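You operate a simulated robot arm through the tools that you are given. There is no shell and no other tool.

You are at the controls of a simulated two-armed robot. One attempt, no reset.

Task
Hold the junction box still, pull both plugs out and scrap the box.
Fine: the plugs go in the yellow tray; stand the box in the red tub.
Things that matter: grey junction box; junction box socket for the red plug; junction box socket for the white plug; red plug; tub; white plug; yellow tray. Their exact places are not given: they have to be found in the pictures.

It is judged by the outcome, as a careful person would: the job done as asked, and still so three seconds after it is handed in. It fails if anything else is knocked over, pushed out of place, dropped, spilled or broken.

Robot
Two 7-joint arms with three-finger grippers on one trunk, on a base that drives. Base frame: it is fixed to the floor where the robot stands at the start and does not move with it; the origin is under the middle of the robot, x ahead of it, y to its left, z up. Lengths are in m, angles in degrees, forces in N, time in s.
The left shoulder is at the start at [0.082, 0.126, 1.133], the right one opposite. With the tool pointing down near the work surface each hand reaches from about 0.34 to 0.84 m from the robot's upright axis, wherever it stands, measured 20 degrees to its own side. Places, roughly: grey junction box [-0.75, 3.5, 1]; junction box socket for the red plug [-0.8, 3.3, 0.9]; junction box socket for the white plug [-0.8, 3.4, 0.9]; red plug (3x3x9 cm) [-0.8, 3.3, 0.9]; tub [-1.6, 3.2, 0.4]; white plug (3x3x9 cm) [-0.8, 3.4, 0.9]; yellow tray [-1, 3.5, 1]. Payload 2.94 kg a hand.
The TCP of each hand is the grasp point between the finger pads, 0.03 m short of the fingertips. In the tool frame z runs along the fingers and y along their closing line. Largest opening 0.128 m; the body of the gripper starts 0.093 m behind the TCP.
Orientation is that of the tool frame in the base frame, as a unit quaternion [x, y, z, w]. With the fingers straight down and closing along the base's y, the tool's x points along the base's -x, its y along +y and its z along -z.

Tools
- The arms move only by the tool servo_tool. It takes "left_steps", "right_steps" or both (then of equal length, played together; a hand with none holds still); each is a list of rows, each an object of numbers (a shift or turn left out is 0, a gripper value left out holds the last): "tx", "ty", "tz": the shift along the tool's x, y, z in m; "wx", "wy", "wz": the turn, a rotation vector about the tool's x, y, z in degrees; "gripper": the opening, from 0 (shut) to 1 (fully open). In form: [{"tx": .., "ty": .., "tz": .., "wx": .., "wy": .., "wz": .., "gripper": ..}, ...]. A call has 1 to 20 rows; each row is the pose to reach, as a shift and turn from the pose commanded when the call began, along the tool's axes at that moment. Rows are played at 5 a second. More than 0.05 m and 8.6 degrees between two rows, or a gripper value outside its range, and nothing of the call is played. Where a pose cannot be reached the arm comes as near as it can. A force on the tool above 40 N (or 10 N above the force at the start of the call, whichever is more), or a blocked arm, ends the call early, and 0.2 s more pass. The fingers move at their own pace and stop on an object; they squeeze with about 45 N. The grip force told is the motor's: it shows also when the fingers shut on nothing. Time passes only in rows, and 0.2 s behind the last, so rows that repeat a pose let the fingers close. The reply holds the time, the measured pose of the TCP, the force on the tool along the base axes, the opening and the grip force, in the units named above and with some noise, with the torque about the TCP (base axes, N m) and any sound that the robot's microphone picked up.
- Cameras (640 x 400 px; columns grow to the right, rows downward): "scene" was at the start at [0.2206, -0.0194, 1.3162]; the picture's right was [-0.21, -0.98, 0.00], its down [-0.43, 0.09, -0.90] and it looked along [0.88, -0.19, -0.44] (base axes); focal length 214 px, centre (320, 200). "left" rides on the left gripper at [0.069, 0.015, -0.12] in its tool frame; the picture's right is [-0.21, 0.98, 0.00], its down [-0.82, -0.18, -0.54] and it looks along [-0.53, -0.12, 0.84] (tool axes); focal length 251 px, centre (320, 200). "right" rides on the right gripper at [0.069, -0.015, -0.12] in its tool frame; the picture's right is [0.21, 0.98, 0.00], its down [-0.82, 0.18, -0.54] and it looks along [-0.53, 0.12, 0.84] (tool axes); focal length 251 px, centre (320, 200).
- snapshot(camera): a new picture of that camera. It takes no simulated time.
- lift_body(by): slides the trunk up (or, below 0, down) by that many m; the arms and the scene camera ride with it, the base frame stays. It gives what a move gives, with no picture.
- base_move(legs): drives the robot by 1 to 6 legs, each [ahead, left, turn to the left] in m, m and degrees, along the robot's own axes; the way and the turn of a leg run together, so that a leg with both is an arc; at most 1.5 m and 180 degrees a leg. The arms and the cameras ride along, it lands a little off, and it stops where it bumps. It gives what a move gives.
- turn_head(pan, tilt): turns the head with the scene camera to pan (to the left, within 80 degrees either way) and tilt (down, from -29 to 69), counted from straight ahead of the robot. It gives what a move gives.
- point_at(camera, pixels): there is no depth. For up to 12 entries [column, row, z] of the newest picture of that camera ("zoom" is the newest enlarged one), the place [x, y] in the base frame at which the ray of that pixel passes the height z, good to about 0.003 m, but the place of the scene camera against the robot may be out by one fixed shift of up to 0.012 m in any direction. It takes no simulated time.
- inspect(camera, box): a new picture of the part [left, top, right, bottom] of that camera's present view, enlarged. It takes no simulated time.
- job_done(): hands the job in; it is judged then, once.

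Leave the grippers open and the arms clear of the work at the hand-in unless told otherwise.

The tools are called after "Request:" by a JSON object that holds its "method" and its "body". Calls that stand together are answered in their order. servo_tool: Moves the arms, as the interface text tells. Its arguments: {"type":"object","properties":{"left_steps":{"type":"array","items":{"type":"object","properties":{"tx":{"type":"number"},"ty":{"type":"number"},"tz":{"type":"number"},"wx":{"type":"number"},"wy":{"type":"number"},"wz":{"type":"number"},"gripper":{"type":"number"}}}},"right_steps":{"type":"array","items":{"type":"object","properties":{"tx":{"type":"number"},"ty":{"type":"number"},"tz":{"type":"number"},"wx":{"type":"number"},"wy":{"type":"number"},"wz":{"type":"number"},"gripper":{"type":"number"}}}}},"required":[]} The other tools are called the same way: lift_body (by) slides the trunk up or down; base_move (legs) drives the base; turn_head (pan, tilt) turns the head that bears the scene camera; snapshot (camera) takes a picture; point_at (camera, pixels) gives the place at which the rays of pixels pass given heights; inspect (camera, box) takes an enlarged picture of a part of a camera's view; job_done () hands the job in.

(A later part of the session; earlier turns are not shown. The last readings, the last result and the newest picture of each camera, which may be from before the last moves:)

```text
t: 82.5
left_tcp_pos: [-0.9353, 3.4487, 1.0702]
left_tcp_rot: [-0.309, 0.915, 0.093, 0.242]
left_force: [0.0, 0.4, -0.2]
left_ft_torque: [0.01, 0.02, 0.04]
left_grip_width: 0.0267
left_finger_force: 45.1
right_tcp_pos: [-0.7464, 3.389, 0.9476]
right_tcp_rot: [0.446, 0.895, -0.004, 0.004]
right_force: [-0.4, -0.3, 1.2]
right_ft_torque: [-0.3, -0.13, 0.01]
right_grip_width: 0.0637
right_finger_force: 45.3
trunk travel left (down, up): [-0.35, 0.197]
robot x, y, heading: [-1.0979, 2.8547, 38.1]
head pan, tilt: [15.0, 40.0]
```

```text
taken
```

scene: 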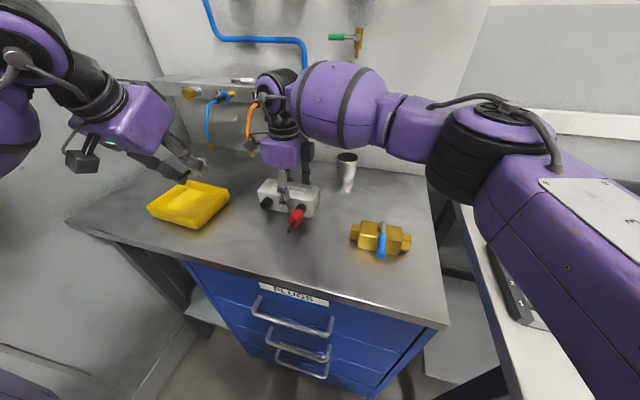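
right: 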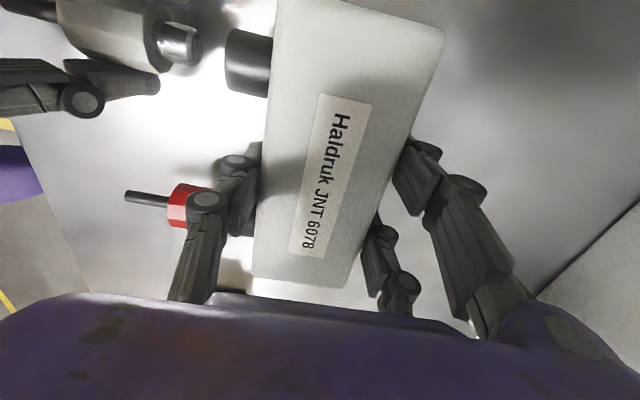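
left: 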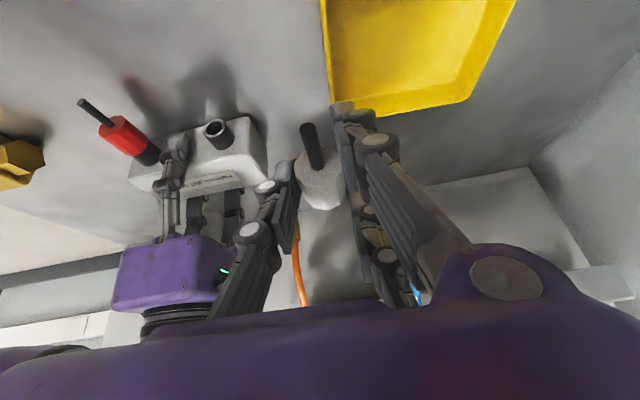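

Request:
{"method": "inspect", "body": {"camera": "scene", "box": [135, 165, 247, 235]}}

Request:
{"method": "point_at", "body": {"camera": "left", "pixels": [[322, 2, 0.93], [330, 100, 0.95], [345, 118, 0.91], [465, 97, 0.91], [468, 85, 0.95], [515, 5, 0.94]]}}

```text
5.71 times, centred on (191, 200) of scene
```

zoom: 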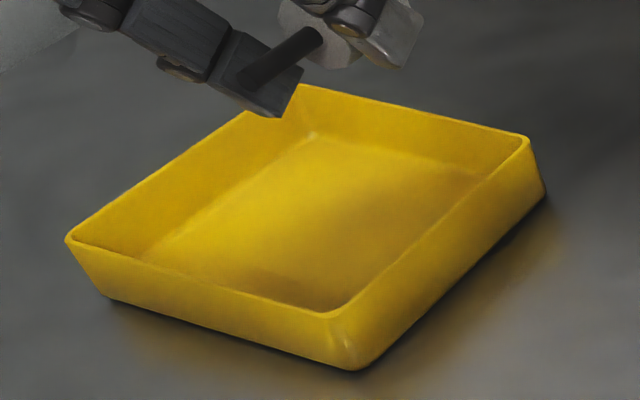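

```text
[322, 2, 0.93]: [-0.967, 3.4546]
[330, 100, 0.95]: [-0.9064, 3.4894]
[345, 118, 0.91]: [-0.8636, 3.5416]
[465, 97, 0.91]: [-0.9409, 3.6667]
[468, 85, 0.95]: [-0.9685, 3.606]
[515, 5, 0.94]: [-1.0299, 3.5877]
```

Request:
{"method": "point_at", "body": {"camera": "zoom", "pixels": [[68, 240, 0.945], [297, 88, 0.945], [528, 142, 0.945], [343, 315, 0.945], [112, 300, 0.91], [350, 368, 0.91], [545, 195, 0.91], [300, 220, 0.915], [314, 135, 0.915], [145, 258, 0.915], [318, 310, 0.915], [475, 180, 0.915]]}}

```text
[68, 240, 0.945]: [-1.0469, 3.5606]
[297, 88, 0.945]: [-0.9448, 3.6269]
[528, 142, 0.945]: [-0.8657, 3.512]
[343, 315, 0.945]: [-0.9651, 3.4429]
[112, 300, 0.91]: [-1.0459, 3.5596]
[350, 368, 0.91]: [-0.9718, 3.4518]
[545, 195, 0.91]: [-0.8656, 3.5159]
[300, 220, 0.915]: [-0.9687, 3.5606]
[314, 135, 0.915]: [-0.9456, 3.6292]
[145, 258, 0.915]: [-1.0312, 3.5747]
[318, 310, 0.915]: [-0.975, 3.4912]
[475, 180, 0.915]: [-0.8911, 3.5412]
```

The tray is about 14 × 12 cm, centred near (-0.967, 3.536). I'll move the white plug over its middle-left and lower it to just above the floor.

Request:
{"method": "servo_tool", "body": {"left_steps": [{"ty": 0.045, "tx": -0.006, "tz": 0.004}, {"ty": 0.09, "tx": -0.013, "tz": 0.0075}, {"ty": 0.1014, "tx": -0.013, "tz": 0.0075}, {"ty": 0.1014, "tx": 0.007, "tz": 0.0421}, {"ty": 0.1014, "tx": 0.022, "tz": 0.0681}, {"ty": 0.1014, "tx": 0.022, "tz": 0.0681}]}}

Request:
{"method": "snapshot", "body": {"camera": "left"}}

Request:
{"method": "inspect", "body": {"camera": "scene", "box": [115, 130, 275, 235]}}

```text
t: 83.9
left_tcp_pos: [-0.9838, 3.5384, 1.0024]
left_tcp_rot: [-0.308, 0.915, 0.092, 0.243]
left_force: [1.1, 0.0, -0.3]
left_ft_torque: [0.0, 0.01, -0.01]
left_grip_width: 0.0266
left_finger_force: 44.9
right_tcp_pos: [-0.7463, 3.3882, 0.9475]
right_tcp_rot: [0.447, 0.894, -0.005, 0.004]
right_force: [-0.5, 0.4, 1.0]
right_ft_torque: [-0.06, -0.05, -0.04]
right_grip_width: 0.0636
right_finger_force: 45.2
trunk travel left (down, up): [-0.35, 0.197]
robot x, y, heading: [-1.0971, 2.8525, 38.2]
head pan, tilt: [15.0, 40.0]
```

```text
taken
```

left: 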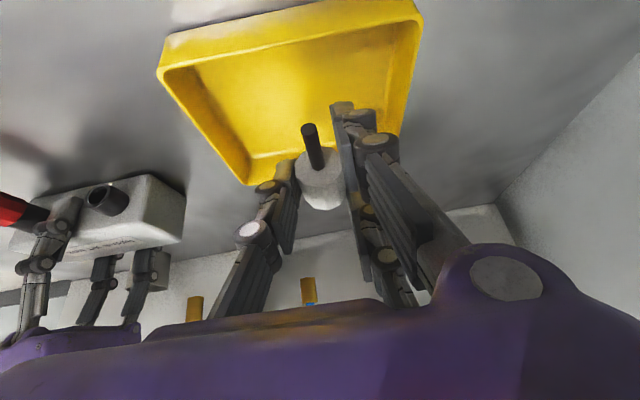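

```text
3.81 times, centred on (195, 182) of scene
```

zoom: 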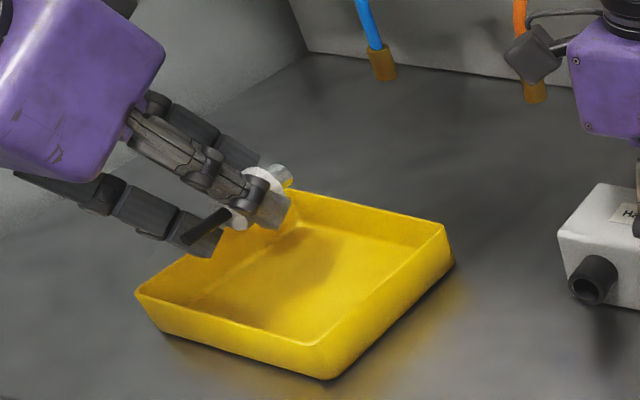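

Request:
{"method": "point_at", "body": {"camera": "left", "pixels": [[160, 75, 0.945], [245, 183, 0.945], [418, 15, 0.945], [400, 132, 0.945], [260, 160, 0.915], [180, 80, 0.915]]}}

```text
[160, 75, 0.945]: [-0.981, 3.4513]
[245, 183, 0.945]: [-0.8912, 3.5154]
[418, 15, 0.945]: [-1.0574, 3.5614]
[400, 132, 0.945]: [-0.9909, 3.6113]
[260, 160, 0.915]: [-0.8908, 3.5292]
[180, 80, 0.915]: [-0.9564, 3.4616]
```

By the left camera the tray spans t −3.348…−3.482 and the plug is above its middle. I'll shift 1 cm left to leave room for the red plug, and lower it 5 cm.

Request:
{"method": "servo_tool", "body": {"left_steps": [{"ty": 0.01, "tx": 0.01, "tz": 0.0173}, {"ty": 0.01, "tx": 0.018, "tz": 0.0312}, {"ty": 0.01, "tx": 0.025, "tz": 0.0433}, {"ty": 0.01, "tx": 0.025, "tz": 0.0433}]}}

Request:
{"method": "snapshot", "body": {"camera": "left"}}

Request:
{"method": "inspect", "body": {"camera": "scene", "box": [115, 130, 275, 235]}}

```text
t: 84.9
left_tcp_pos: [-0.9909, 3.5475, 0.9538]
left_tcp_rot: [-0.309, 0.915, 0.092, 0.242]
left_force: [1.2, 0.3, -0.9]
left_ft_torque: [-0.02, -0.01, 0.03]
left_grip_width: 0.0261
left_finger_force: 44.7
right_tcp_pos: [-0.7461, 3.3876, 0.9487]
right_tcp_rot: [0.447, 0.894, -0.003, 0.004]
right_force: [-0.3, 0.2, 2.1]
right_ft_torque: [-0.05, -0.02, -0.05]
right_grip_width: 0.0635
right_finger_force: 44.9
trunk travel left (down, up): [-0.35, 0.197]
robot x, y, heading: [-1.0967, 2.8479, 38.3]
head pan, tilt: [15.0, 40.0]
```

```text
taken
```

left: 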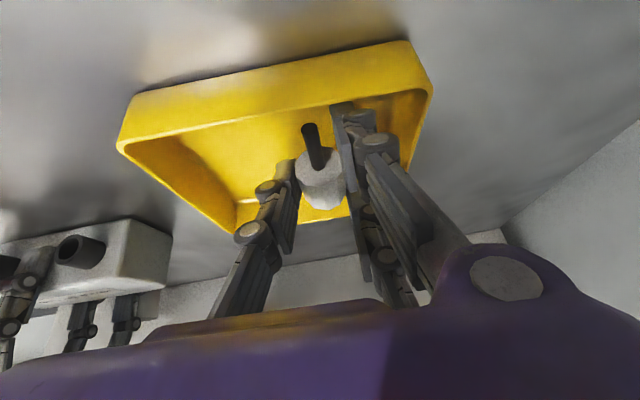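

```text
3.81 times, centred on (195, 182) of scene
```

zoom: 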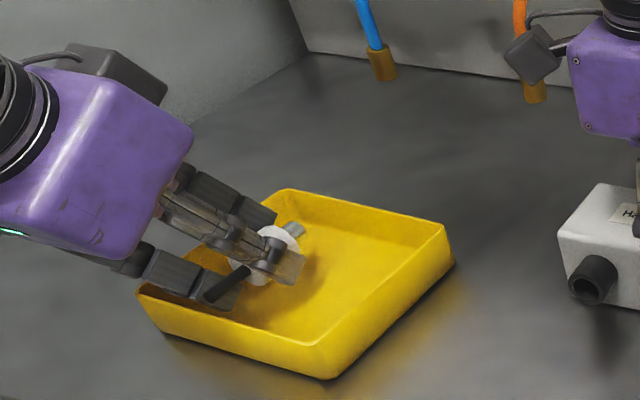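

The plug is inside the tray's left half with no contact yet. I'll lower another 5 mm and release by opening slightly.

Request:
{"method": "servo_tool", "body": {"left_steps": [{"tx": 0.0025, "tz": 0.0043}, {"tx": 0.0025, "tz": 0.0043}, {"tx": 0.0025, "tz": 0.0043, "gripper": 0.3}, {"tx": 0.0025, "tz": 0.0043, "gripper": 0.31}]}}

Request:
{"method": "snapshot", "body": {"camera": "left"}}

```text
t: 85.9
left_tcp_pos: [-0.9904, 3.5466, 0.9482]
left_tcp_rot: [-0.309, 0.915, 0.093, 0.243]
left_force: [-0.6, 0.4, -0.2]
left_ft_torque: [0.01, 0.02, 0.02]
left_grip_width: 0.0398
left_finger_force: 0.0
right_tcp_pos: [-0.7468, 3.3894, 0.9477]
right_tcp_rot: [0.446, 0.895, -0.004, 0.003]
right_force: [-0.1, 0.6, 0.2]
right_ft_torque: [-0.03, -0.02, -0.04]
right_grip_width: 0.0637
right_finger_force: 45.4
trunk travel left (down, up): [-0.35, 0.197]
robot x, y, heading: [-1.0975, 2.8516, 38.3]
head pan, tilt: [15.0, 40.0]
```

```text
taken
```

left: 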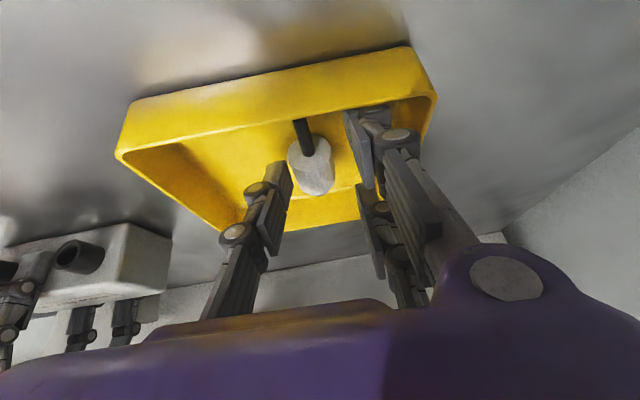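

The white plug lies in the tray and is released. I'll back the left hand out along the fingers.

Request:
{"method": "servo_tool", "body": {"left_steps": [{"tz": -0.03}, {"tz": -0.07}, {"tz": -0.11}, {"tz": -0.15}, {"tz": -0.15}]}}

Request:
{"method": "snapshot", "body": {"camera": "left"}}

Request:
{"method": "inspect", "body": {"camera": "scene", "box": [115, 130, 335, 250]}}

```text
t: 87.1
left_tcp_pos: [-1.0495, 3.5007, 1.0798]
left_tcp_rot: [-0.309, 0.915, 0.092, 0.243]
left_force: [-0.5, 0.9, 0.4]
left_ft_torque: [-0.02, 0.0, 0.01]
left_grip_width: 0.0394
left_finger_force: 0.1
right_tcp_pos: [-0.7466, 3.3868, 0.9471]
right_tcp_rot: [0.446, 0.895, -0.005, 0.003]
right_force: [0.3, -1.4, -0.1]
right_ft_torque: [0.26, 0.04, 0.0]
right_grip_width: 0.0634
right_finger_force: 44.7
trunk travel left (down, up): [-0.35, 0.197]
robot x, y, heading: [-1.0983, 2.8555, 38.3]
head pan, tilt: [15.0, 40.0]
```

```text
taken
```

left: 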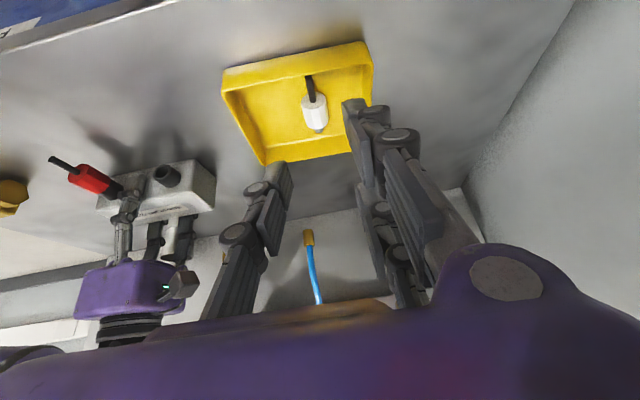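

```text
2.91 times, centred on (225, 190) of scene
```

zoom: 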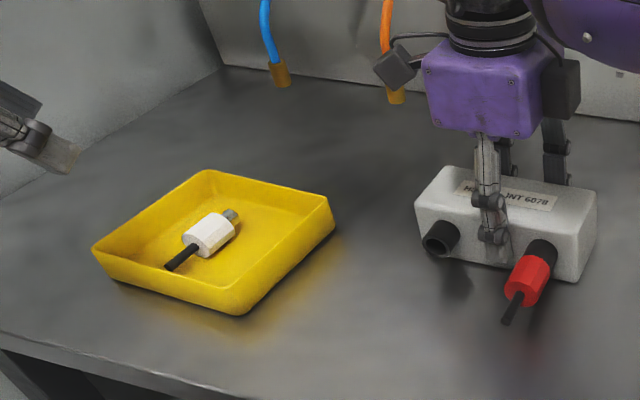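

The white plug lies neatly in the tray. For the red plug, I'll shift the right hand's grip to the left (open, move 18 mm left, close) so the left fingers have room beside it.

Request:
{"method": "servo_tool", "body": {"right_steps": [{"gripper": 0.75}, {"gripper": 0.75}, {"tx": 0.01, "gripper": 0.75}, {"tx": 0.019, "gripper": 0.75}, {"tx": 0.019, "gripper": 0.75}, {"tx": 0.019, "gripper": 0.55}, {"tx": 0.019, "gripper": 0.4}, {"tx": 0.019, "gripper": 0.3}, {"tx": 0.019, "gripper": 0.3}, {"tx": 0.019, "gripper": 0.3}]}}

Request:
{"method": "snapshot", "body": {"camera": "right"}}

Request:
{"method": "inspect", "body": {"camera": "left", "box": [20, 120, 260, 330]}}

```text
t: 89.3
left_tcp_pos: [-1.0494, 3.5002, 1.0801]
left_tcp_rot: [-0.31, 0.915, 0.092, 0.243]
left_force: [0.4, -0.1, 0.8]
left_ft_torque: [-0.01, -0.01, 0.03]
left_grip_width: 0.0399
left_finger_force: 0.0
right_tcp_pos: [-0.7577, 3.4025, 0.9471]
right_tcp_rot: [0.447, 0.895, -0.004, 0.004]
right_force: [1.3, 1.4, 0.6]
right_ft_torque: [-0.12, -0.07, 0.05]
right_grip_width: 0.0636
right_finger_force: 45.0
trunk travel left (down, up): [-0.35, 0.197]
robot x, y, heading: [-1.0934, 2.8522, 38.1]
head pan, tilt: [15.0, 40.0]
```

```text
taken
```

right: 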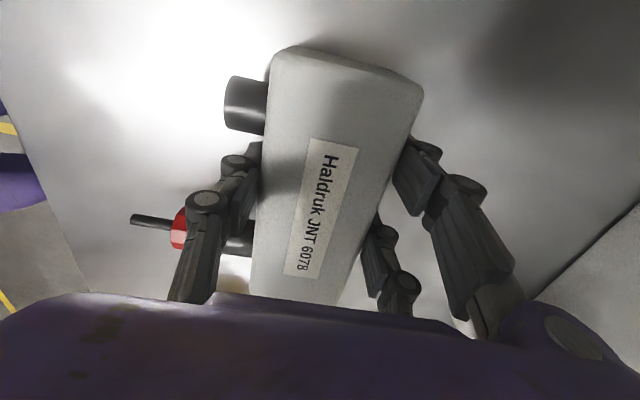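

```text
1.90 times, centred on (140, 225) of left
```

zoom: 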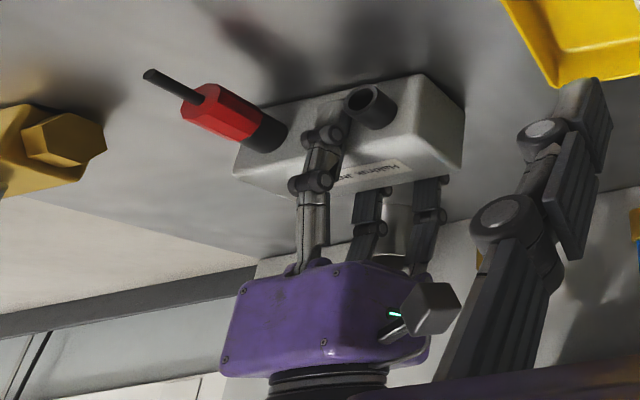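

The grip is again 45 N, now left of centre. I'll bring the left hand over to in front of the red plug, staying on my side of the box, and reduce the tilt to 24° so the arm isn't folded too tightly.

Request:
{"method": "servo_tool", "body": {"left_steps": [{"ty": -0.04, "tx": -0.006, "tz": 0.003, "wy": 1}, {"ty": -0.085, "tx": -0.012, "tz": 0.006, "wy": 2}, {"ty": -0.13, "tx": -0.018, "tz": 0.01, "wy": 3}, {"ty": -0.175, "tx": -0.025, "tz": 0.014, "wy": 4, "gripper": 0.39}, {"ty": -0.22, "tx": -0.032, "tz": 0.018, "wy": 5}, {"ty": -0.255, "tx": -0.037, "tz": 0.021, "wy": 6}, {"ty": -0.285, "tx": -0.04, "tz": 0.023, "wy": 6}, {"ty": -0.285, "tx": -0.04, "tz": 0.023, "wy": 6}]}}

Request:
{"method": "snapshot", "body": {"camera": "left"}}

Request:
{"method": "snapshot", "body": {"camera": "scene"}}

```text
t: 91.1
left_tcp_pos: [-0.8379, 3.3024, 1.0735]
left_tcp_rot: [-0.313, 0.926, 0.076, 0.195]
left_force: [-0.1, 0.1, -1.1]
left_ft_torque: [0.0, -0.03, -0.03]
left_grip_width: 0.05
left_finger_force: 0.0
right_tcp_pos: [-0.757, 3.4036, 0.9475]
right_tcp_rot: [0.448, 0.894, -0.005, 0.005]
right_force: [0.4, 0.5, 0.6]
right_ft_torque: [0.2, 0.21, -0.03]
right_grip_width: 0.0636
right_finger_force: 44.7
trunk travel left (down, up): [-0.35, 0.197]
robot x, y, heading: [-1.1006, 2.8524, 38.0]
head pan, tilt: [15.0, 40.0]
```

```text
taken
```

left: 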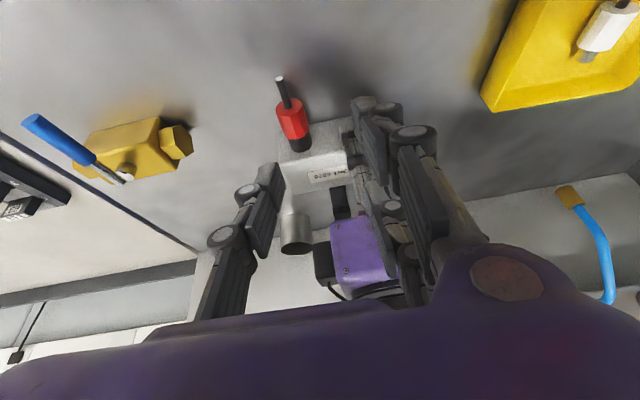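

```text
taken
```

scene: 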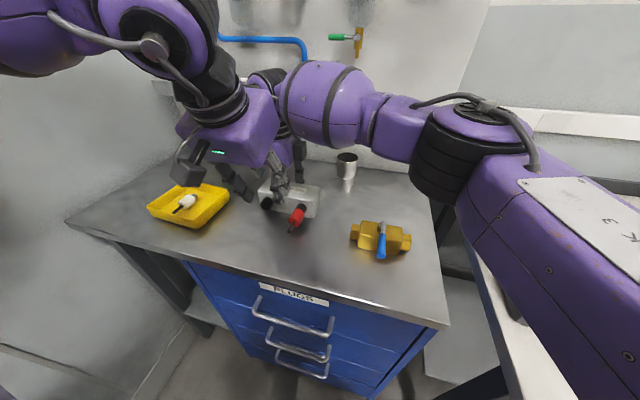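

The hand arrived in front of the red plug at (290,115) with no contact. I'll measure the plug axis.

Request:
{"method": "inspect", "body": {"camera": "left", "box": [220, 60, 380, 200]}}

```text
2.86 times, centred on (300, 130) of left
```

zoom: 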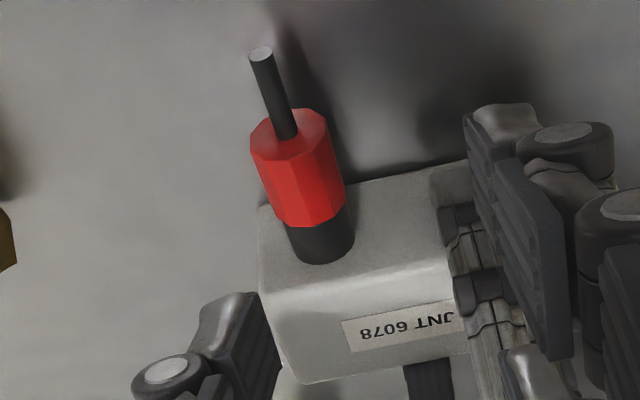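

Request:
{"method": "point_at", "body": {"camera": "zoom", "pixels": [[260, 53, 0.935], [287, 133, 0.935], [300, 170, 0.935], [315, 220, 0.935], [322, 250, 0.935]]}}

Request:
{"method": "point_at", "body": {"camera": "right", "pixels": [[133, 219, 0.935], [178, 229, 0.94], [265, 105, 0.945], [235, 105, 0.945]]}}

```text
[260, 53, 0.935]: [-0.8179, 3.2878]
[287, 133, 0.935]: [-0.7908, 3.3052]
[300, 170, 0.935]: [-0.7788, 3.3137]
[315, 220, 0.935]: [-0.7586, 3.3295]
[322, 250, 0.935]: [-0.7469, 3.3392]
```

```text
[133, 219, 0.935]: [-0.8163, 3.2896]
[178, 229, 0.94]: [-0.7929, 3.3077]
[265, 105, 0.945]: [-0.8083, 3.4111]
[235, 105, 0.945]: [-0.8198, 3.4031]
```

Red axis at t≈-3.118. I'll line up laterally and descend along the fingers, stopping 2 cm short to check.

Request:
{"method": "servo_tool", "body": {"left_steps": [{"ty": -0.025, "tx": 0.0129, "tz": 0.01}, {"ty": -0.025, "tx": 0.0129, "tz": 0.05}, {"ty": -0.025, "tx": 0.0129, "tz": 0.085}, {"ty": -0.025, "tx": 0.0129, "tz": 0.108}, {"ty": -0.025, "tx": 0.0129, "tz": 0.108}]}}

Request:
{"method": "inspect", "body": {"camera": "left", "box": [200, 80, 440, 240]}}

Request:
{"method": "snapshot", "body": {"camera": "scene"}}

Request:
{"method": "snapshot", "body": {"camera": "right"}}

```text
t: 92.3
left_tcp_pos: [-0.799, 3.3019, 0.9705]
left_tcp_rot: [-0.313, 0.927, 0.075, 0.195]
left_force: [0.4, 0.2, 0.2]
left_ft_torque: [0.02, -0.01, -0.03]
left_grip_width: 0.0499
left_finger_force: 0.1
right_tcp_pos: [-0.7571, 3.4042, 0.9481]
right_tcp_rot: [0.447, 0.895, -0.004, 0.003]
right_force: [-0.1, 0.9, 1.3]
right_ft_torque: [-0.2, -0.1, 0.01]
right_grip_width: 0.0634
right_finger_force: 45.6
trunk travel left (down, up): [-0.35, 0.197]
robot x, y, heading: [-1.0992, 2.856, 38.3]
head pan, tilt: [15.0, 40.0]
```

```text
2.50 times, centred on (320, 160) of left
```

zoom: 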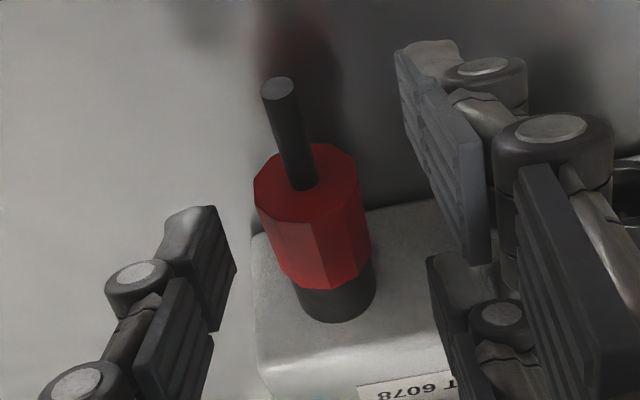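

```text
taken
```

scene: 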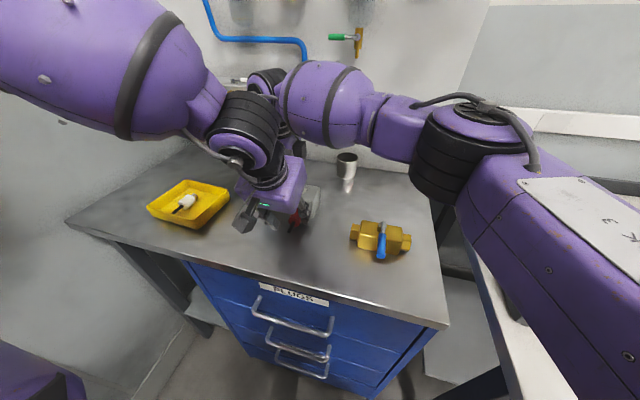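

```text
taken
```

right: 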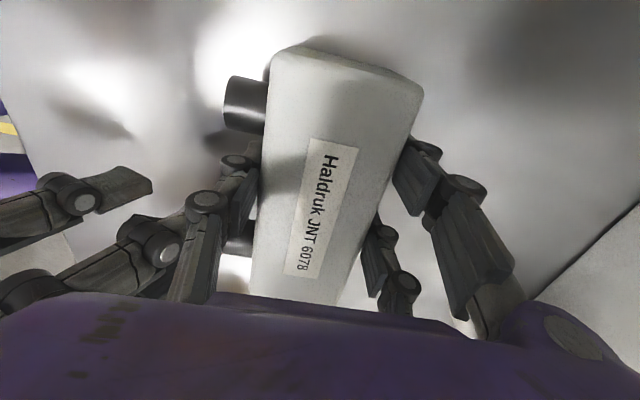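

The red plug is centred between the fingers with zero force. I'll go the last 2 cm, then close.

Request:
{"method": "servo_tool", "body": {"left_steps": [{"tz": 0.01}, {"tz": 0.021}, {"tz": 0.021}]}}

Request:
{"method": "servo_tool", "body": {"left_steps": [{"gripper": 0.3}, {"gripper": 0.2}, {"gripper": 0.1}, {"gripper": 0.1}]}}

Request:
{"method": "inspect", "body": {"camera": "left", "box": [200, 80, 440, 240]}}

```text
t: 93.1
left_tcp_pos: [-0.7937, 3.3097, 0.9516]
left_tcp_rot: [-0.313, 0.926, 0.076, 0.195]
left_force: [0.5, -0.5, 0.6]
left_ft_torque: [-0.02, 0.0, -0.02]
left_grip_width: 0.0501
left_finger_force: 0.0
right_tcp_pos: [-0.7571, 3.4025, 0.948]
right_tcp_rot: [0.446, 0.895, -0.005, 0.004]
right_force: [-0.6, 0.6, 0.6]
right_ft_torque: [0.08, 0.04, -0.04]
right_grip_width: 0.0635
right_finger_force: 44.8
trunk travel left (down, up): [-0.35, 0.197]
robot x, y, heading: [-1.0925, 2.8529, 38.3]
head pan, tilt: [15.0, 40.0]
```

```text
t: 94.1
left_tcp_pos: [-0.7904, 3.3077, 0.9501]
left_tcp_rot: [-0.312, 0.927, 0.074, 0.196]
left_force: [11.2, -17.0, -6.2]
left_ft_torque: [-0.66, -0.17, -0.32]
left_grip_width: 0.0269
left_finger_force: 44.4
right_tcp_pos: [-0.7593, 3.4045, 0.9481]
right_tcp_rot: [0.446, 0.895, -0.003, 0.002]
right_force: [-12.7, 16.8, 4.4]
right_ft_torque: [-0.07, 0.29, -1.35]
right_grip_width: 0.0634
right_finger_force: 45.3
trunk travel left (down, up): [-0.35, 0.197]
robot x, y, heading: [-1.097, 2.8538, 38.5]
head pan, tilt: [15.0, 40.0]
```

```text
2.50 times, centred on (320, 160) of left
```

zoom: 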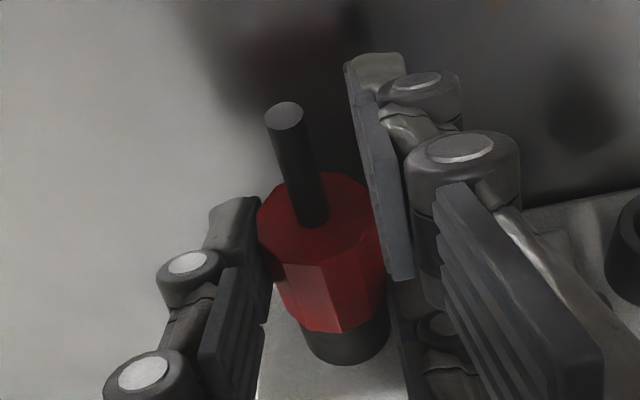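

I have a firm grip on the red plug. There is about 20 N of side load, so I'll ease 3 mm right and then pull straight back.

Request:
{"method": "servo_tool", "body": {"left_steps": [{"ty": -0.003}, {"ty": -0.003, "tx": 0.0046, "tz": -0.002}, {"ty": -0.003, "tx": 0.0091, "tz": -0.0041}, {"ty": -0.003, "tx": 0.0137, "tz": -0.0062}, {"ty": -0.003, "tx": 0.0182, "tz": -0.0082}, {"ty": -0.003, "tx": 0.0228, "tz": -0.0103}, {"ty": -0.003, "tx": 0.0274, "tz": -0.0123}]}}

Request:
{"method": "snapshot", "body": {"camera": "right"}}

Request:
{"method": "snapshot", "body": {"camera": "left"}}

```text
t: 95.7
left_tcp_pos: [-0.8152, 3.2897, 0.9509]
left_tcp_rot: [-0.313, 0.926, 0.076, 0.195]
left_force: [-0.6, -0.6, -0.4]
left_ft_torque: [0.02, -0.02, -0.01]
left_grip_width: 0.0266
left_finger_force: 45.2
right_tcp_pos: [-0.7577, 3.403, 0.9463]
right_tcp_rot: [0.447, 0.895, -0.005, 0.003]
right_force: [1.3, -1.2, 3.2]
right_ft_torque: [0.16, 0.28, 0.04]
right_grip_width: 0.0636
right_finger_force: 44.7
trunk travel left (down, up): [-0.35, 0.197]
robot x, y, heading: [-1.0944, 2.8536, 38.4]
head pan, tilt: [15.0, 40.0]
```

```text
taken
```

right: 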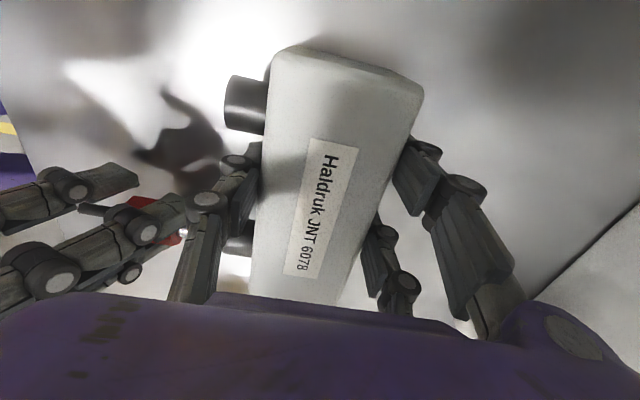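

```text
taken
```

left: 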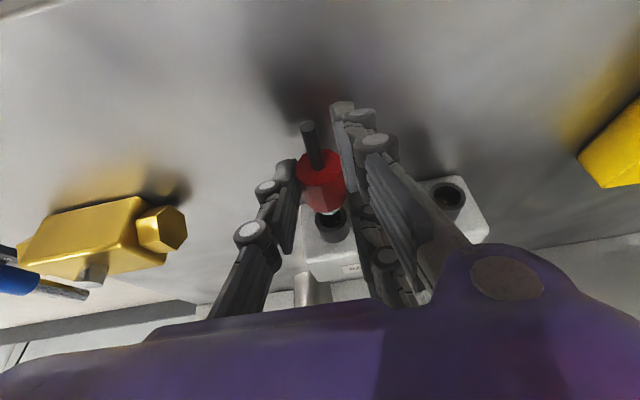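

The red plug is free (empty socket visible at 330,220). I'll draw it back and up while straightening the hand to vertical, so it clears the holding hand.

Request:
{"method": "servo_tool", "body": {"left_steps": [{"tx": 0.006, "tz": -0.02, "wy": 6}, {"tx": 0.011, "tz": -0.038, "wy": 12}, {"tx": 0.016, "tz": -0.057, "wy": 18}, {"tx": 0.021, "tz": -0.0752, "wy": 24}, {"tx": 0.021, "tz": -0.0752, "wy": 24}]}}

Request:
{"method": "snapshot", "body": {"camera": "left"}}

Request:
{"method": "snapshot", "body": {"camera": "scene"}}

```text
t: 96.9
left_tcp_pos: [-0.854, 3.2572, 1.0101]
left_tcp_rot: [-0.322, 0.947, 0.008, -0.003]
left_force: [-0.2, 0.7, -1.0]
left_ft_torque: [0.0, -0.02, 0.02]
left_grip_width: 0.0264
left_finger_force: 45.1
right_tcp_pos: [-0.7574, 3.4033, 0.9474]
right_tcp_rot: [0.447, 0.895, -0.005, 0.004]
right_force: [1.1, -0.7, 1.3]
right_ft_torque: [-0.07, -0.21, -0.1]
right_grip_width: 0.0635
right_finger_force: 45.2
trunk travel left (down, up): [-0.35, 0.197]
robot x, y, heading: [-1.0994, 2.8524, 38.1]
head pan, tilt: [15.0, 40.0]
```

```text
taken
```

left: 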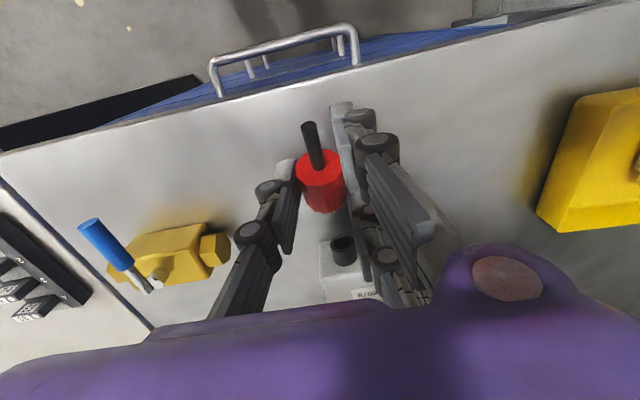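

```text
taken
```

scene: 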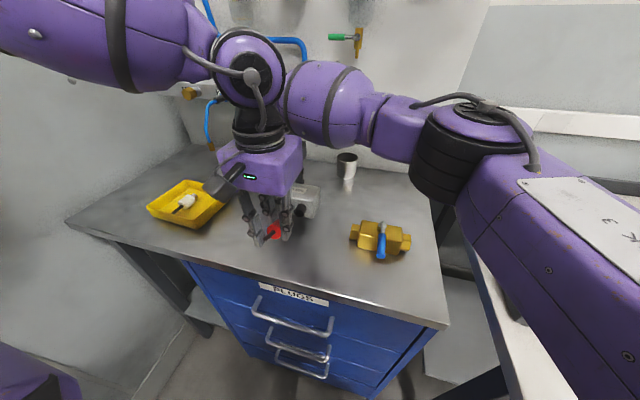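

It's clear. I'll slide left over to the tray at a safe height.

Request:
{"method": "servo_tool", "body": {"left_steps": [{"ty": 0.04, "tz": -0.02}, {"ty": 0.08, "tz": -0.04}, {"ty": 0.125, "tz": -0.055}, {"ty": 0.17, "tz": -0.06, "wy": -6}, {"ty": 0.215, "tz": -0.06, "tx": -0.01, "wy": -12}, {"ty": 0.255, "tz": -0.06, "tx": -0.03, "wy": -18}, {"ty": 0.27, "tz": -0.06, "tx": -0.05, "wy": -24}, {"ty": 0.27, "tz": -0.06, "tx": -0.06, "wy": -26}, {"ty": 0.27, "tz": -0.06, "tx": -0.06, "wy": -26}]}}

Request:
{"method": "snapshot", "body": {"camera": "left"}}

Request:
{"method": "inspect", "body": {"camera": "scene", "box": [115, 130, 275, 235]}}

```text
t: 98.9
left_tcp_pos: [-0.9718, 3.5069, 1.0773]
left_tcp_rot: [-0.312, 0.923, 0.082, 0.211]
left_force: [-0.5, 0.3, -0.7]
left_ft_torque: [0.0, 0.03, -0.02]
left_grip_width: 0.0263
left_finger_force: 45.1
right_tcp_pos: [-0.7576, 3.403, 0.9478]
right_tcp_rot: [0.447, 0.895, -0.005, 0.003]
right_force: [-0.9, 0.9, 0.2]
right_ft_torque: [0.04, -0.01, -0.04]
right_grip_width: 0.0635
right_finger_force: 45.0
trunk travel left (down, up): [-0.35, 0.197]
robot x, y, heading: [-1.0976, 2.8498, 38.4]
head pan, tilt: [15.0, 40.0]
```

```text
taken
```

left: 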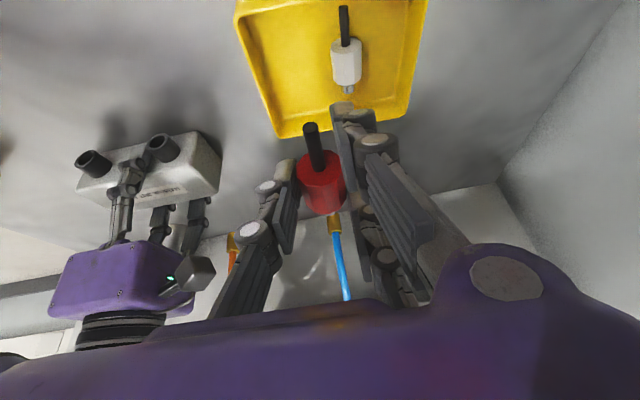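

```text
3.81 times, centred on (195, 182) of scene
```

zoom: 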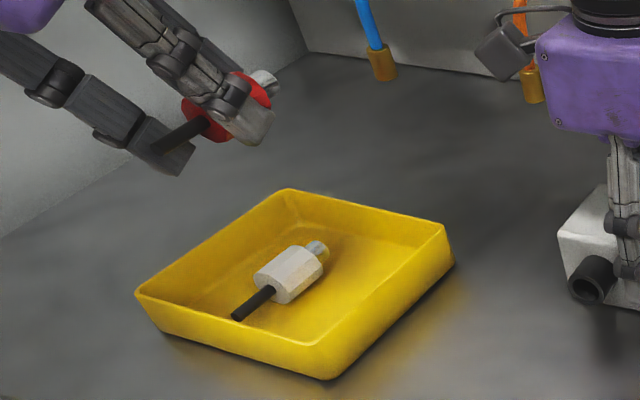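

The white plug rests mid-tray. I'll measure where it lies against the tray walls to choose a free spot for the red one.

Request:
{"method": "point_at", "body": {"camera": "left", "pixels": [[346, 62, 0.93], [344, 10, 0.93], [348, 92, 0.92], [278, 137, 0.945], [408, 112, 0.945], [237, 15, 0.945], [285, 118, 0.915], [400, 100, 0.915]]}}

```text
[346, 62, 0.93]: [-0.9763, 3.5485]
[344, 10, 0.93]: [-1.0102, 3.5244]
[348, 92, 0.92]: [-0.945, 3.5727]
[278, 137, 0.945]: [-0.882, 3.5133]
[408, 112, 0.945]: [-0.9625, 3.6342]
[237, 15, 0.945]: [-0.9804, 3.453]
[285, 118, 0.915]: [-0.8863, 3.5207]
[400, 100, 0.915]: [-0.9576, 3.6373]
```

The free strip is on the tray's right, between t −3.41 and −3.347. I'll aim the red plug at t≈−3.379 and lower it in two stages.

Request:
{"method": "servo_tool", "body": {"left_steps": [{"ty": -0.008, "tx": 0.0, "tz": 0.02}, {"ty": -0.008, "tx": 0.014, "tz": 0.047}, {"ty": -0.008, "tx": 0.0281, "tz": 0.0753}, {"ty": -0.008, "tx": 0.0281, "tz": 0.0753}]}}

Request:
{"method": "snapshot", "body": {"camera": "left"}}

Request:
{"method": "inspect", "body": {"camera": "scene", "box": [115, 130, 275, 235]}}

```text
t: 99.9
left_tcp_pos: [-0.9604, 3.5075, 0.9963]
left_tcp_rot: [-0.312, 0.923, 0.081, 0.211]
left_force: [0.4, -0.6, -0.2]
left_ft_torque: [-0.01, -0.02, 0.0]
left_grip_width: 0.026
left_finger_force: 44.4
right_tcp_pos: [-0.7575, 3.403, 0.9466]
right_tcp_rot: [0.447, 0.894, -0.004, 0.003]
right_force: [0.4, -0.8, -0.3]
right_ft_torque: [0.01, 0.04, -0.02]
right_grip_width: 0.0632
right_finger_force: 45.2
trunk travel left (down, up): [-0.35, 0.197]
robot x, y, heading: [-1.098, 2.8491, 38.0]
head pan, tilt: [15.0, 40.0]
```

```text
taken
```

left: 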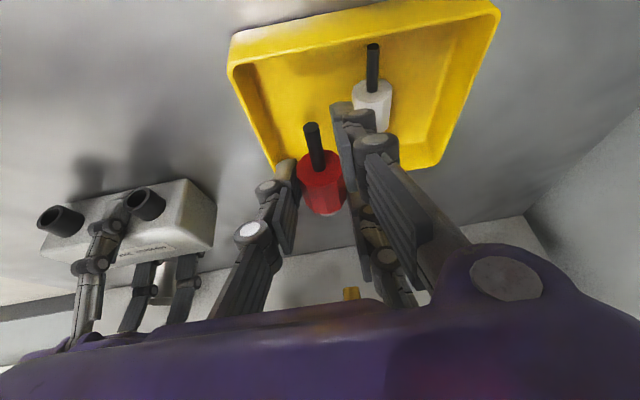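

```text
3.81 times, centred on (195, 182) of scene
```

zoom: 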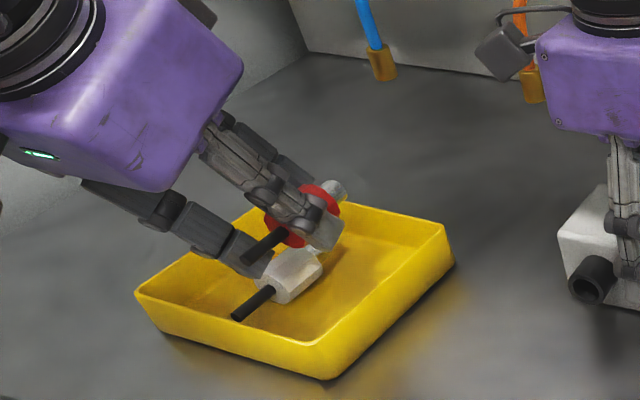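

Aligned at t −3.381. Now I'll lower slowly into the strip beside the white plug.

Request:
{"method": "servo_tool", "body": {"left_steps": [{"tx": 0.0066, "tz": 0.0135, "ty": -0.002}, {"tx": 0.0123, "tz": 0.0251, "ty": -0.002}, {"tx": 0.0177, "tz": 0.0359, "ty": -0.002}, {"tx": 0.0194, "tz": 0.0395, "ty": -0.002}, {"tx": 0.0194, "tz": 0.0395, "ty": -0.002}]}}

Request:
{"method": "snapshot", "body": {"camera": "left"}}

Request:
{"method": "inspect", "body": {"camera": "scene", "box": [115, 130, 275, 235]}}

```text
t: 101.1
left_tcp_pos: [-0.9593, 3.5055, 0.9512]
left_tcp_rot: [-0.312, 0.923, 0.081, 0.21]
left_force: [0.0, 0.4, -0.3]
left_ft_torque: [0.0, -0.01, -0.01]
left_grip_width: 0.0261
left_finger_force: 44.5
right_tcp_pos: [-0.7579, 3.4037, 0.9478]
right_tcp_rot: [0.448, 0.894, -0.004, 0.004]
right_force: [0.2, 0.1, 0.6]
right_ft_torque: [-0.05, -0.03, -0.06]
right_grip_width: 0.0633
right_finger_force: 45.4
trunk travel left (down, up): [-0.35, 0.197]
robot x, y, heading: [-1.0954, 2.8531, 38.1]
head pan, tilt: [15.0, 40.0]
```

```text
taken
```

left: 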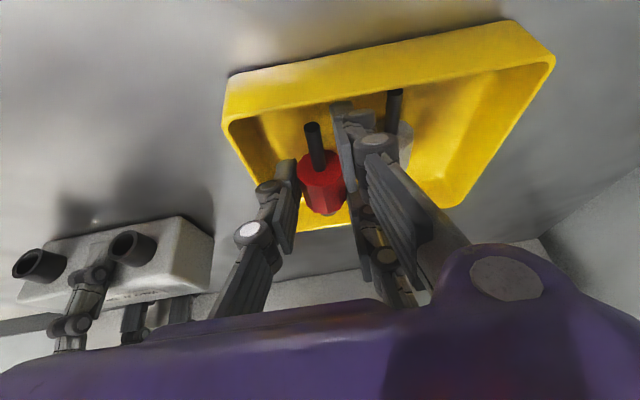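

```text
3.81 times, centred on (195, 182) of scene
```

zoom: 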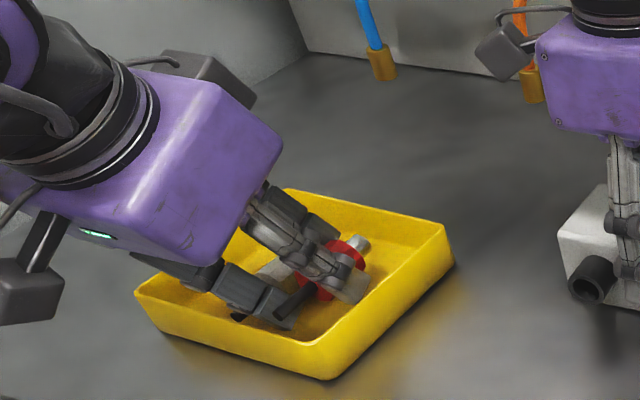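

The red plug is inside the tray beside the white one, with no contact. I'll lower 4 mm and open just enough to release.

Request:
{"method": "servo_tool", "body": {"left_steps": [{"tx": 0.0018, "tz": 0.0036}, {"tx": 0.0018, "tz": 0.0036}, {"tx": 0.0018, "tz": 0.0036, "gripper": 0.26}, {"tx": 0.0018, "tz": 0.0036, "gripper": 0.28}, {"tx": 0.0018, "tz": 0.0036, "gripper": 0.28}]}}

Request:
{"method": "servo_tool", "body": {"left_steps": [{"tz": -0.02}, {"tz": -0.05}, {"tz": -0.09}, {"tz": -0.13}, {"tz": -0.13}]}}

Request:
{"method": "snapshot", "body": {"camera": "left"}}

Request:
{"method": "inspect", "body": {"camera": "scene", "box": [115, 130, 335, 250]}}

```text
t: 102.3
left_tcp_pos: [-0.9602, 3.5046, 0.9469]
left_tcp_rot: [-0.313, 0.922, 0.082, 0.211]
left_force: [0.2, -0.3, -0.4]
left_ft_torque: [-0.03, -0.01, -0.01]
left_grip_width: 0.0359
left_finger_force: 0.1
right_tcp_pos: [-0.7583, 3.4037, 0.9473]
right_tcp_rot: [0.447, 0.894, -0.005, 0.004]
right_force: [1.4, 0.5, -0.4]
right_ft_torque: [0.01, -0.06, 0.01]
right_grip_width: 0.0635
right_finger_force: 45.2
trunk travel left (down, up): [-0.35, 0.197]
robot x, y, heading: [-1.0981, 2.8514, 37.9]
head pan, tilt: [15.0, 40.0]
```

```text
t: 103.5
left_tcp_pos: [-1.004, 3.4701, 1.0634]
left_tcp_rot: [-0.311, 0.923, 0.081, 0.21]
left_force: [-0.2, 0.2, -0.3]
left_ft_torque: [0.0, 0.0, 0.0]
left_grip_width: 0.0358
left_finger_force: 0.0
right_tcp_pos: [-0.7583, 3.4026, 0.9464]
right_tcp_rot: [0.446, 0.895, -0.004, 0.004]
right_force: [0.4, -1.1, 0.4]
right_ft_torque: [0.07, -0.03, 0.0]
right_grip_width: 0.0635
right_finger_force: 44.9
trunk travel left (down, up): [-0.35, 0.197]
robot x, y, heading: [-1.0982, 2.8502, 38.0]
head pan, tilt: [15.0, 40.0]
```

```text
taken
```

left: 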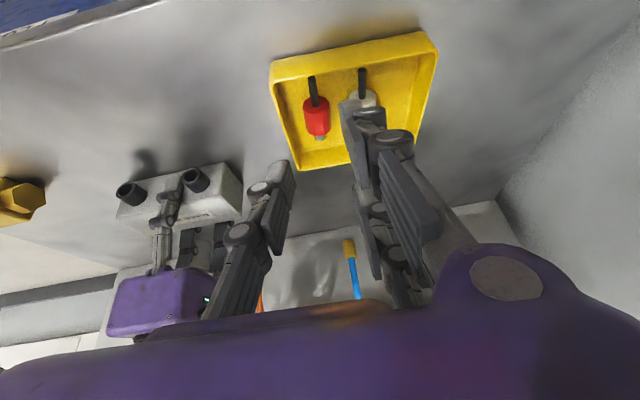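

```text
2.91 times, centred on (225, 190) of scene
```

zoom: 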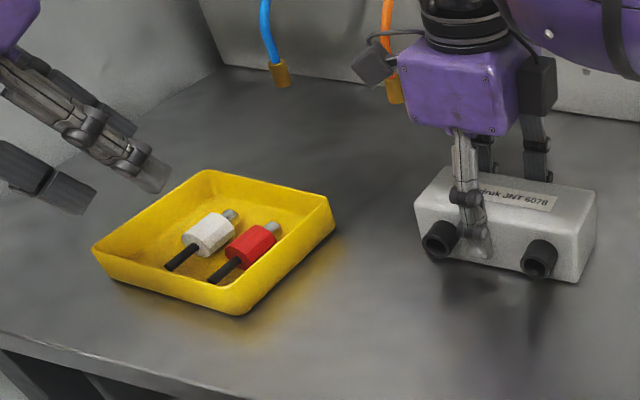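

Both plugs lie side by side in the yellow tray. Next I'll move the left hand up to a neutral tucked pose and lift the box with the right hand.

Request:
{"method": "servo_tool", "body": {"left_steps": [{"tz": -0.02, "wy": 6, "tx": -0.01}, {"tz": -0.05, "wy": 12, "tx": -0.02}, {"tz": -0.08, "wy": 18, "tx": -0.03}, {"tz": -0.11, "wy": 26, "tx": -0.04}, {"tz": -0.11, "wy": 26, "tx": -0.04}], "right_steps": [{"tz": -0.01}, {"tz": -0.04}, {"tz": -0.08}, {"tz": -0.12}, {"tz": -0.12}]}}

Request:
{"method": "snapshot", "body": {"camera": "right"}}

Request:
{"method": "snapshot", "body": {"camera": "scene"}}

```text
t: 104.7
left_tcp_pos: [-1.0158, 3.46, 1.1703]
left_tcp_rot: [-0.325, 0.946, 0.016, 0.016]
left_force: [0.6, 1.4, -0.4]
left_ft_torque: [-0.09, 0.02, 0.02]
left_grip_width: 0.0358
left_finger_force: 0.0
left hand out of reach, approached as far as the arm can: row 4, 5
right_tcp_pos: [-0.7586, 3.4046, 1.0678]
right_tcp_rot: [0.447, 0.894, -0.005, 0.003]
right_force: [0.2, 1.1, -3.2]
right_ft_torque: [-0.01, 0.07, -0.01]
right_grip_width: 0.0634
right_finger_force: 45.0
trunk travel left (down, up): [-0.35, 0.197]
robot x, y, heading: [-1.0989, 2.8537, 38.3]
head pan, tilt: [15.0, 40.0]
```

```text
taken
```

right: 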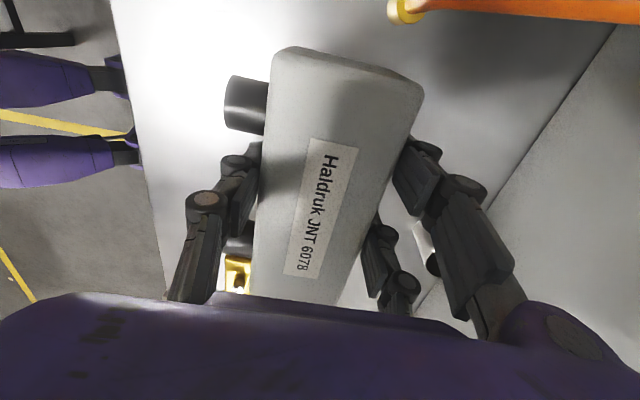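

```text
taken
```

scene: 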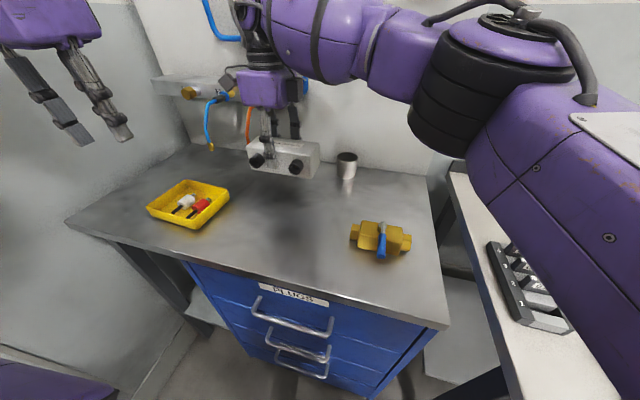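

The box is lifted and steady. I'll draw it in toward me above the cabinet edge and tuck the left hand a bit inward.

Request:
{"method": "servo_tool", "body": {"right_steps": [{"ty": -0.03, "tz": -0.01}, {"ty": -0.065, "tx": -0.025, "tz": -0.02}, {"ty": -0.095, "tx": -0.06, "tz": -0.02}, {"ty": -0.13, "tx": -0.09, "tz": -0.02}, {"ty": -0.16, "tx": -0.12, "tz": -0.02}, {"ty": -0.19, "tx": -0.15, "tz": -0.02}, {"ty": -0.2, "tx": -0.18, "tz": -0.02}, {"ty": -0.2, "tx": -0.18, "tz": -0.02}], "left_steps": [{"ty": -0.01}, {"ty": -0.02}, {"ty": -0.04}, {"ty": -0.06}, {"ty": -0.08}, {"ty": -0.1}, {"ty": -0.12}, {"ty": -0.12}]}}

Request:
{"method": "turn_head", "body": {"pan": 75, "tilt": 45}}

Request:
{"method": "snapshot", "body": {"camera": "scene"}}

```text
t: 106.5
left_tcp_pos: [-0.9456, 3.3654, 1.1689]
left_tcp_rot: [-0.321, 0.947, 0.009, -0.002]
left_force: [-0.3, -0.4, 0.2]
left_ft_torque: [-0.05, -0.01, -0.03]
left_grip_width: 0.0359
left_finger_force: 0.1
left hand out of reach, approached as far as the arm can: row 1
right_tcp_pos: [-0.8122, 3.142, 1.0902]
right_tcp_rot: [0.447, 0.894, -0.005, 0.004]
right_force: [0.0, -0.6, -3.2]
right_ft_torque: [-0.01, -0.01, -0.04]
right_grip_width: 0.0637
right_finger_force: 45.3
trunk travel left (down, up): [-0.35, 0.197]
robot x, y, heading: [-1.0992, 2.8517, 38.1]
head pan, tilt: [15.0, 40.0]
```

```text
t: 107.8
left_tcp_pos: [-0.9458, 3.3657, 1.1683]
left_tcp_rot: [-0.322, 0.947, 0.008, -0.002]
left_force: [-0.3, -0.1, 0.3]
left_ft_torque: [-0.01, -0.01, -0.01]
left_grip_width: 0.036
left_finger_force: 0.0
right_tcp_pos: [-0.8107, 3.1416, 1.0895]
right_tcp_rot: [0.446, 0.895, -0.004, 0.004]
right_force: [-0.3, -0.5, -3.5]
right_ft_torque: [0.04, 0.01, 0.02]
right_grip_width: 0.0638
right_finger_force: 44.9
trunk travel left (down, up): [-0.35, 0.197]
robot x, y, heading: [-1.0934, 2.8539, 38.0]
head pan, tilt: [75.0, 45.0]
```

```text
taken
```

scene: 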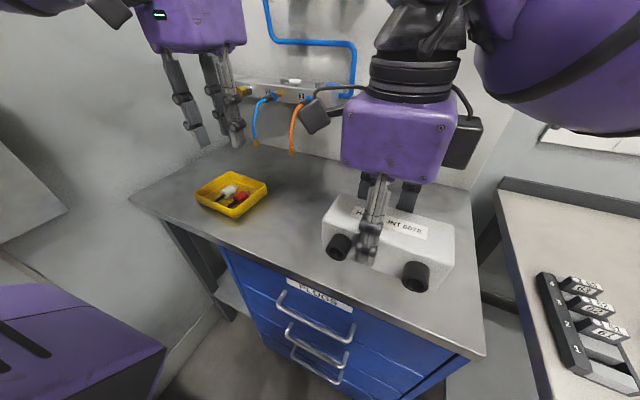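

That picture still shows the forward view, so I'll take a fresh one now that the head has turned.

Request:
{"method": "snapshot", "body": {"camera": "scene"}}

```text
taken
```

scene: 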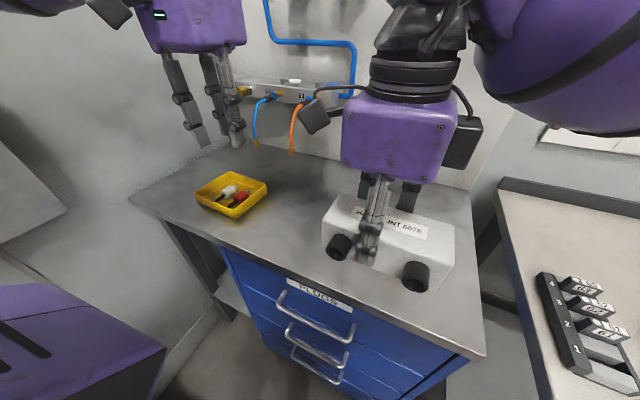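

Request:
{"method": "turn_head", "body": {"pan": 60, "tilt": 50}}

Request:
{"method": "snapshot", "body": {"camera": "scene"}}

```text
t: 108.6
left_tcp_pos: [-0.9459, 3.3647, 1.1697]
left_tcp_rot: [-0.323, 0.946, 0.01, -0.003]
left_force: [-0.1, -0.8, -0.2]
left_ft_torque: [0.0, 0.03, 0.0]
left_grip_width: 0.0357
left_finger_force: 0.1
right_tcp_pos: [-0.8119, 3.1408, 1.0897]
right_tcp_rot: [0.447, 0.894, -0.005, 0.004]
right_force: [0.8, -0.7, -3.5]
right_ft_torque: [0.03, 0.02, 0.01]
right_grip_width: 0.0635
right_finger_force: 44.8
trunk travel left (down, up): [-0.35, 0.197]
robot x, y, heading: [-1.0972, 2.8527, 38.3]
head pan, tilt: [60.0, 50.0]
```

```text
taken
```

scene: 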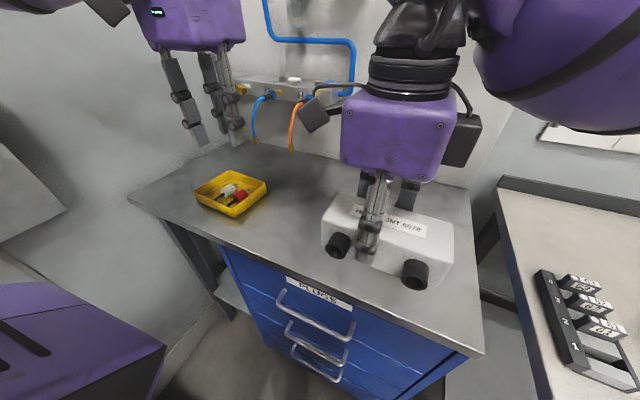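

The head reports pan 60, yet the picture hasn't changed. I'll test by turning it back to straight ahead.

Request:
{"method": "turn_head", "body": {"pan": 0, "tilt": 40}}

Request:
{"method": "snapshot", "body": {"camera": "scene"}}

Request:
{"method": "point_at", "body": {"camera": "scene", "pixels": [[320, 200, 0.9], [320, 200, 1.0], [232, 195, 0.945]]}}

```text
t: 109.9
left_tcp_pos: [-0.9439, 3.3646, 1.1702]
left_tcp_rot: [-0.322, 0.947, 0.009, -0.002]
left_force: [-0.3, 0.0, -0.4]
left_ft_torque: [-0.01, 0.01, 0.03]
left_grip_width: 0.0358
left_finger_force: 0.0
right_tcp_pos: [-0.8112, 3.1408, 1.0895]
right_tcp_rot: [0.447, 0.894, -0.005, 0.003]
right_force: [0.1, -0.1, -2.7]
right_ft_torque: [0.0, 0.03, 0.0]
right_grip_width: 0.0631
right_finger_force: 45.4
trunk travel left (down, up): [-0.35, 0.197]
robot x, y, heading: [-1.0997, 2.8522, 38.3]
head pan, tilt: [0.0, 40.0]
```

```text
taken
```

scene: 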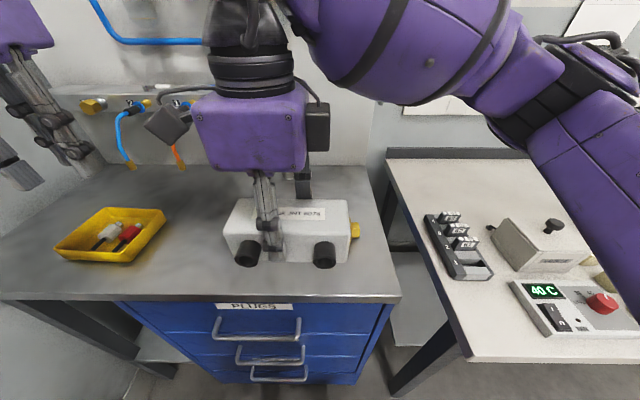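

```text
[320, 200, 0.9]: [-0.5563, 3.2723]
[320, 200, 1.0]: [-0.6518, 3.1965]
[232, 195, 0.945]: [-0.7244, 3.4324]
```

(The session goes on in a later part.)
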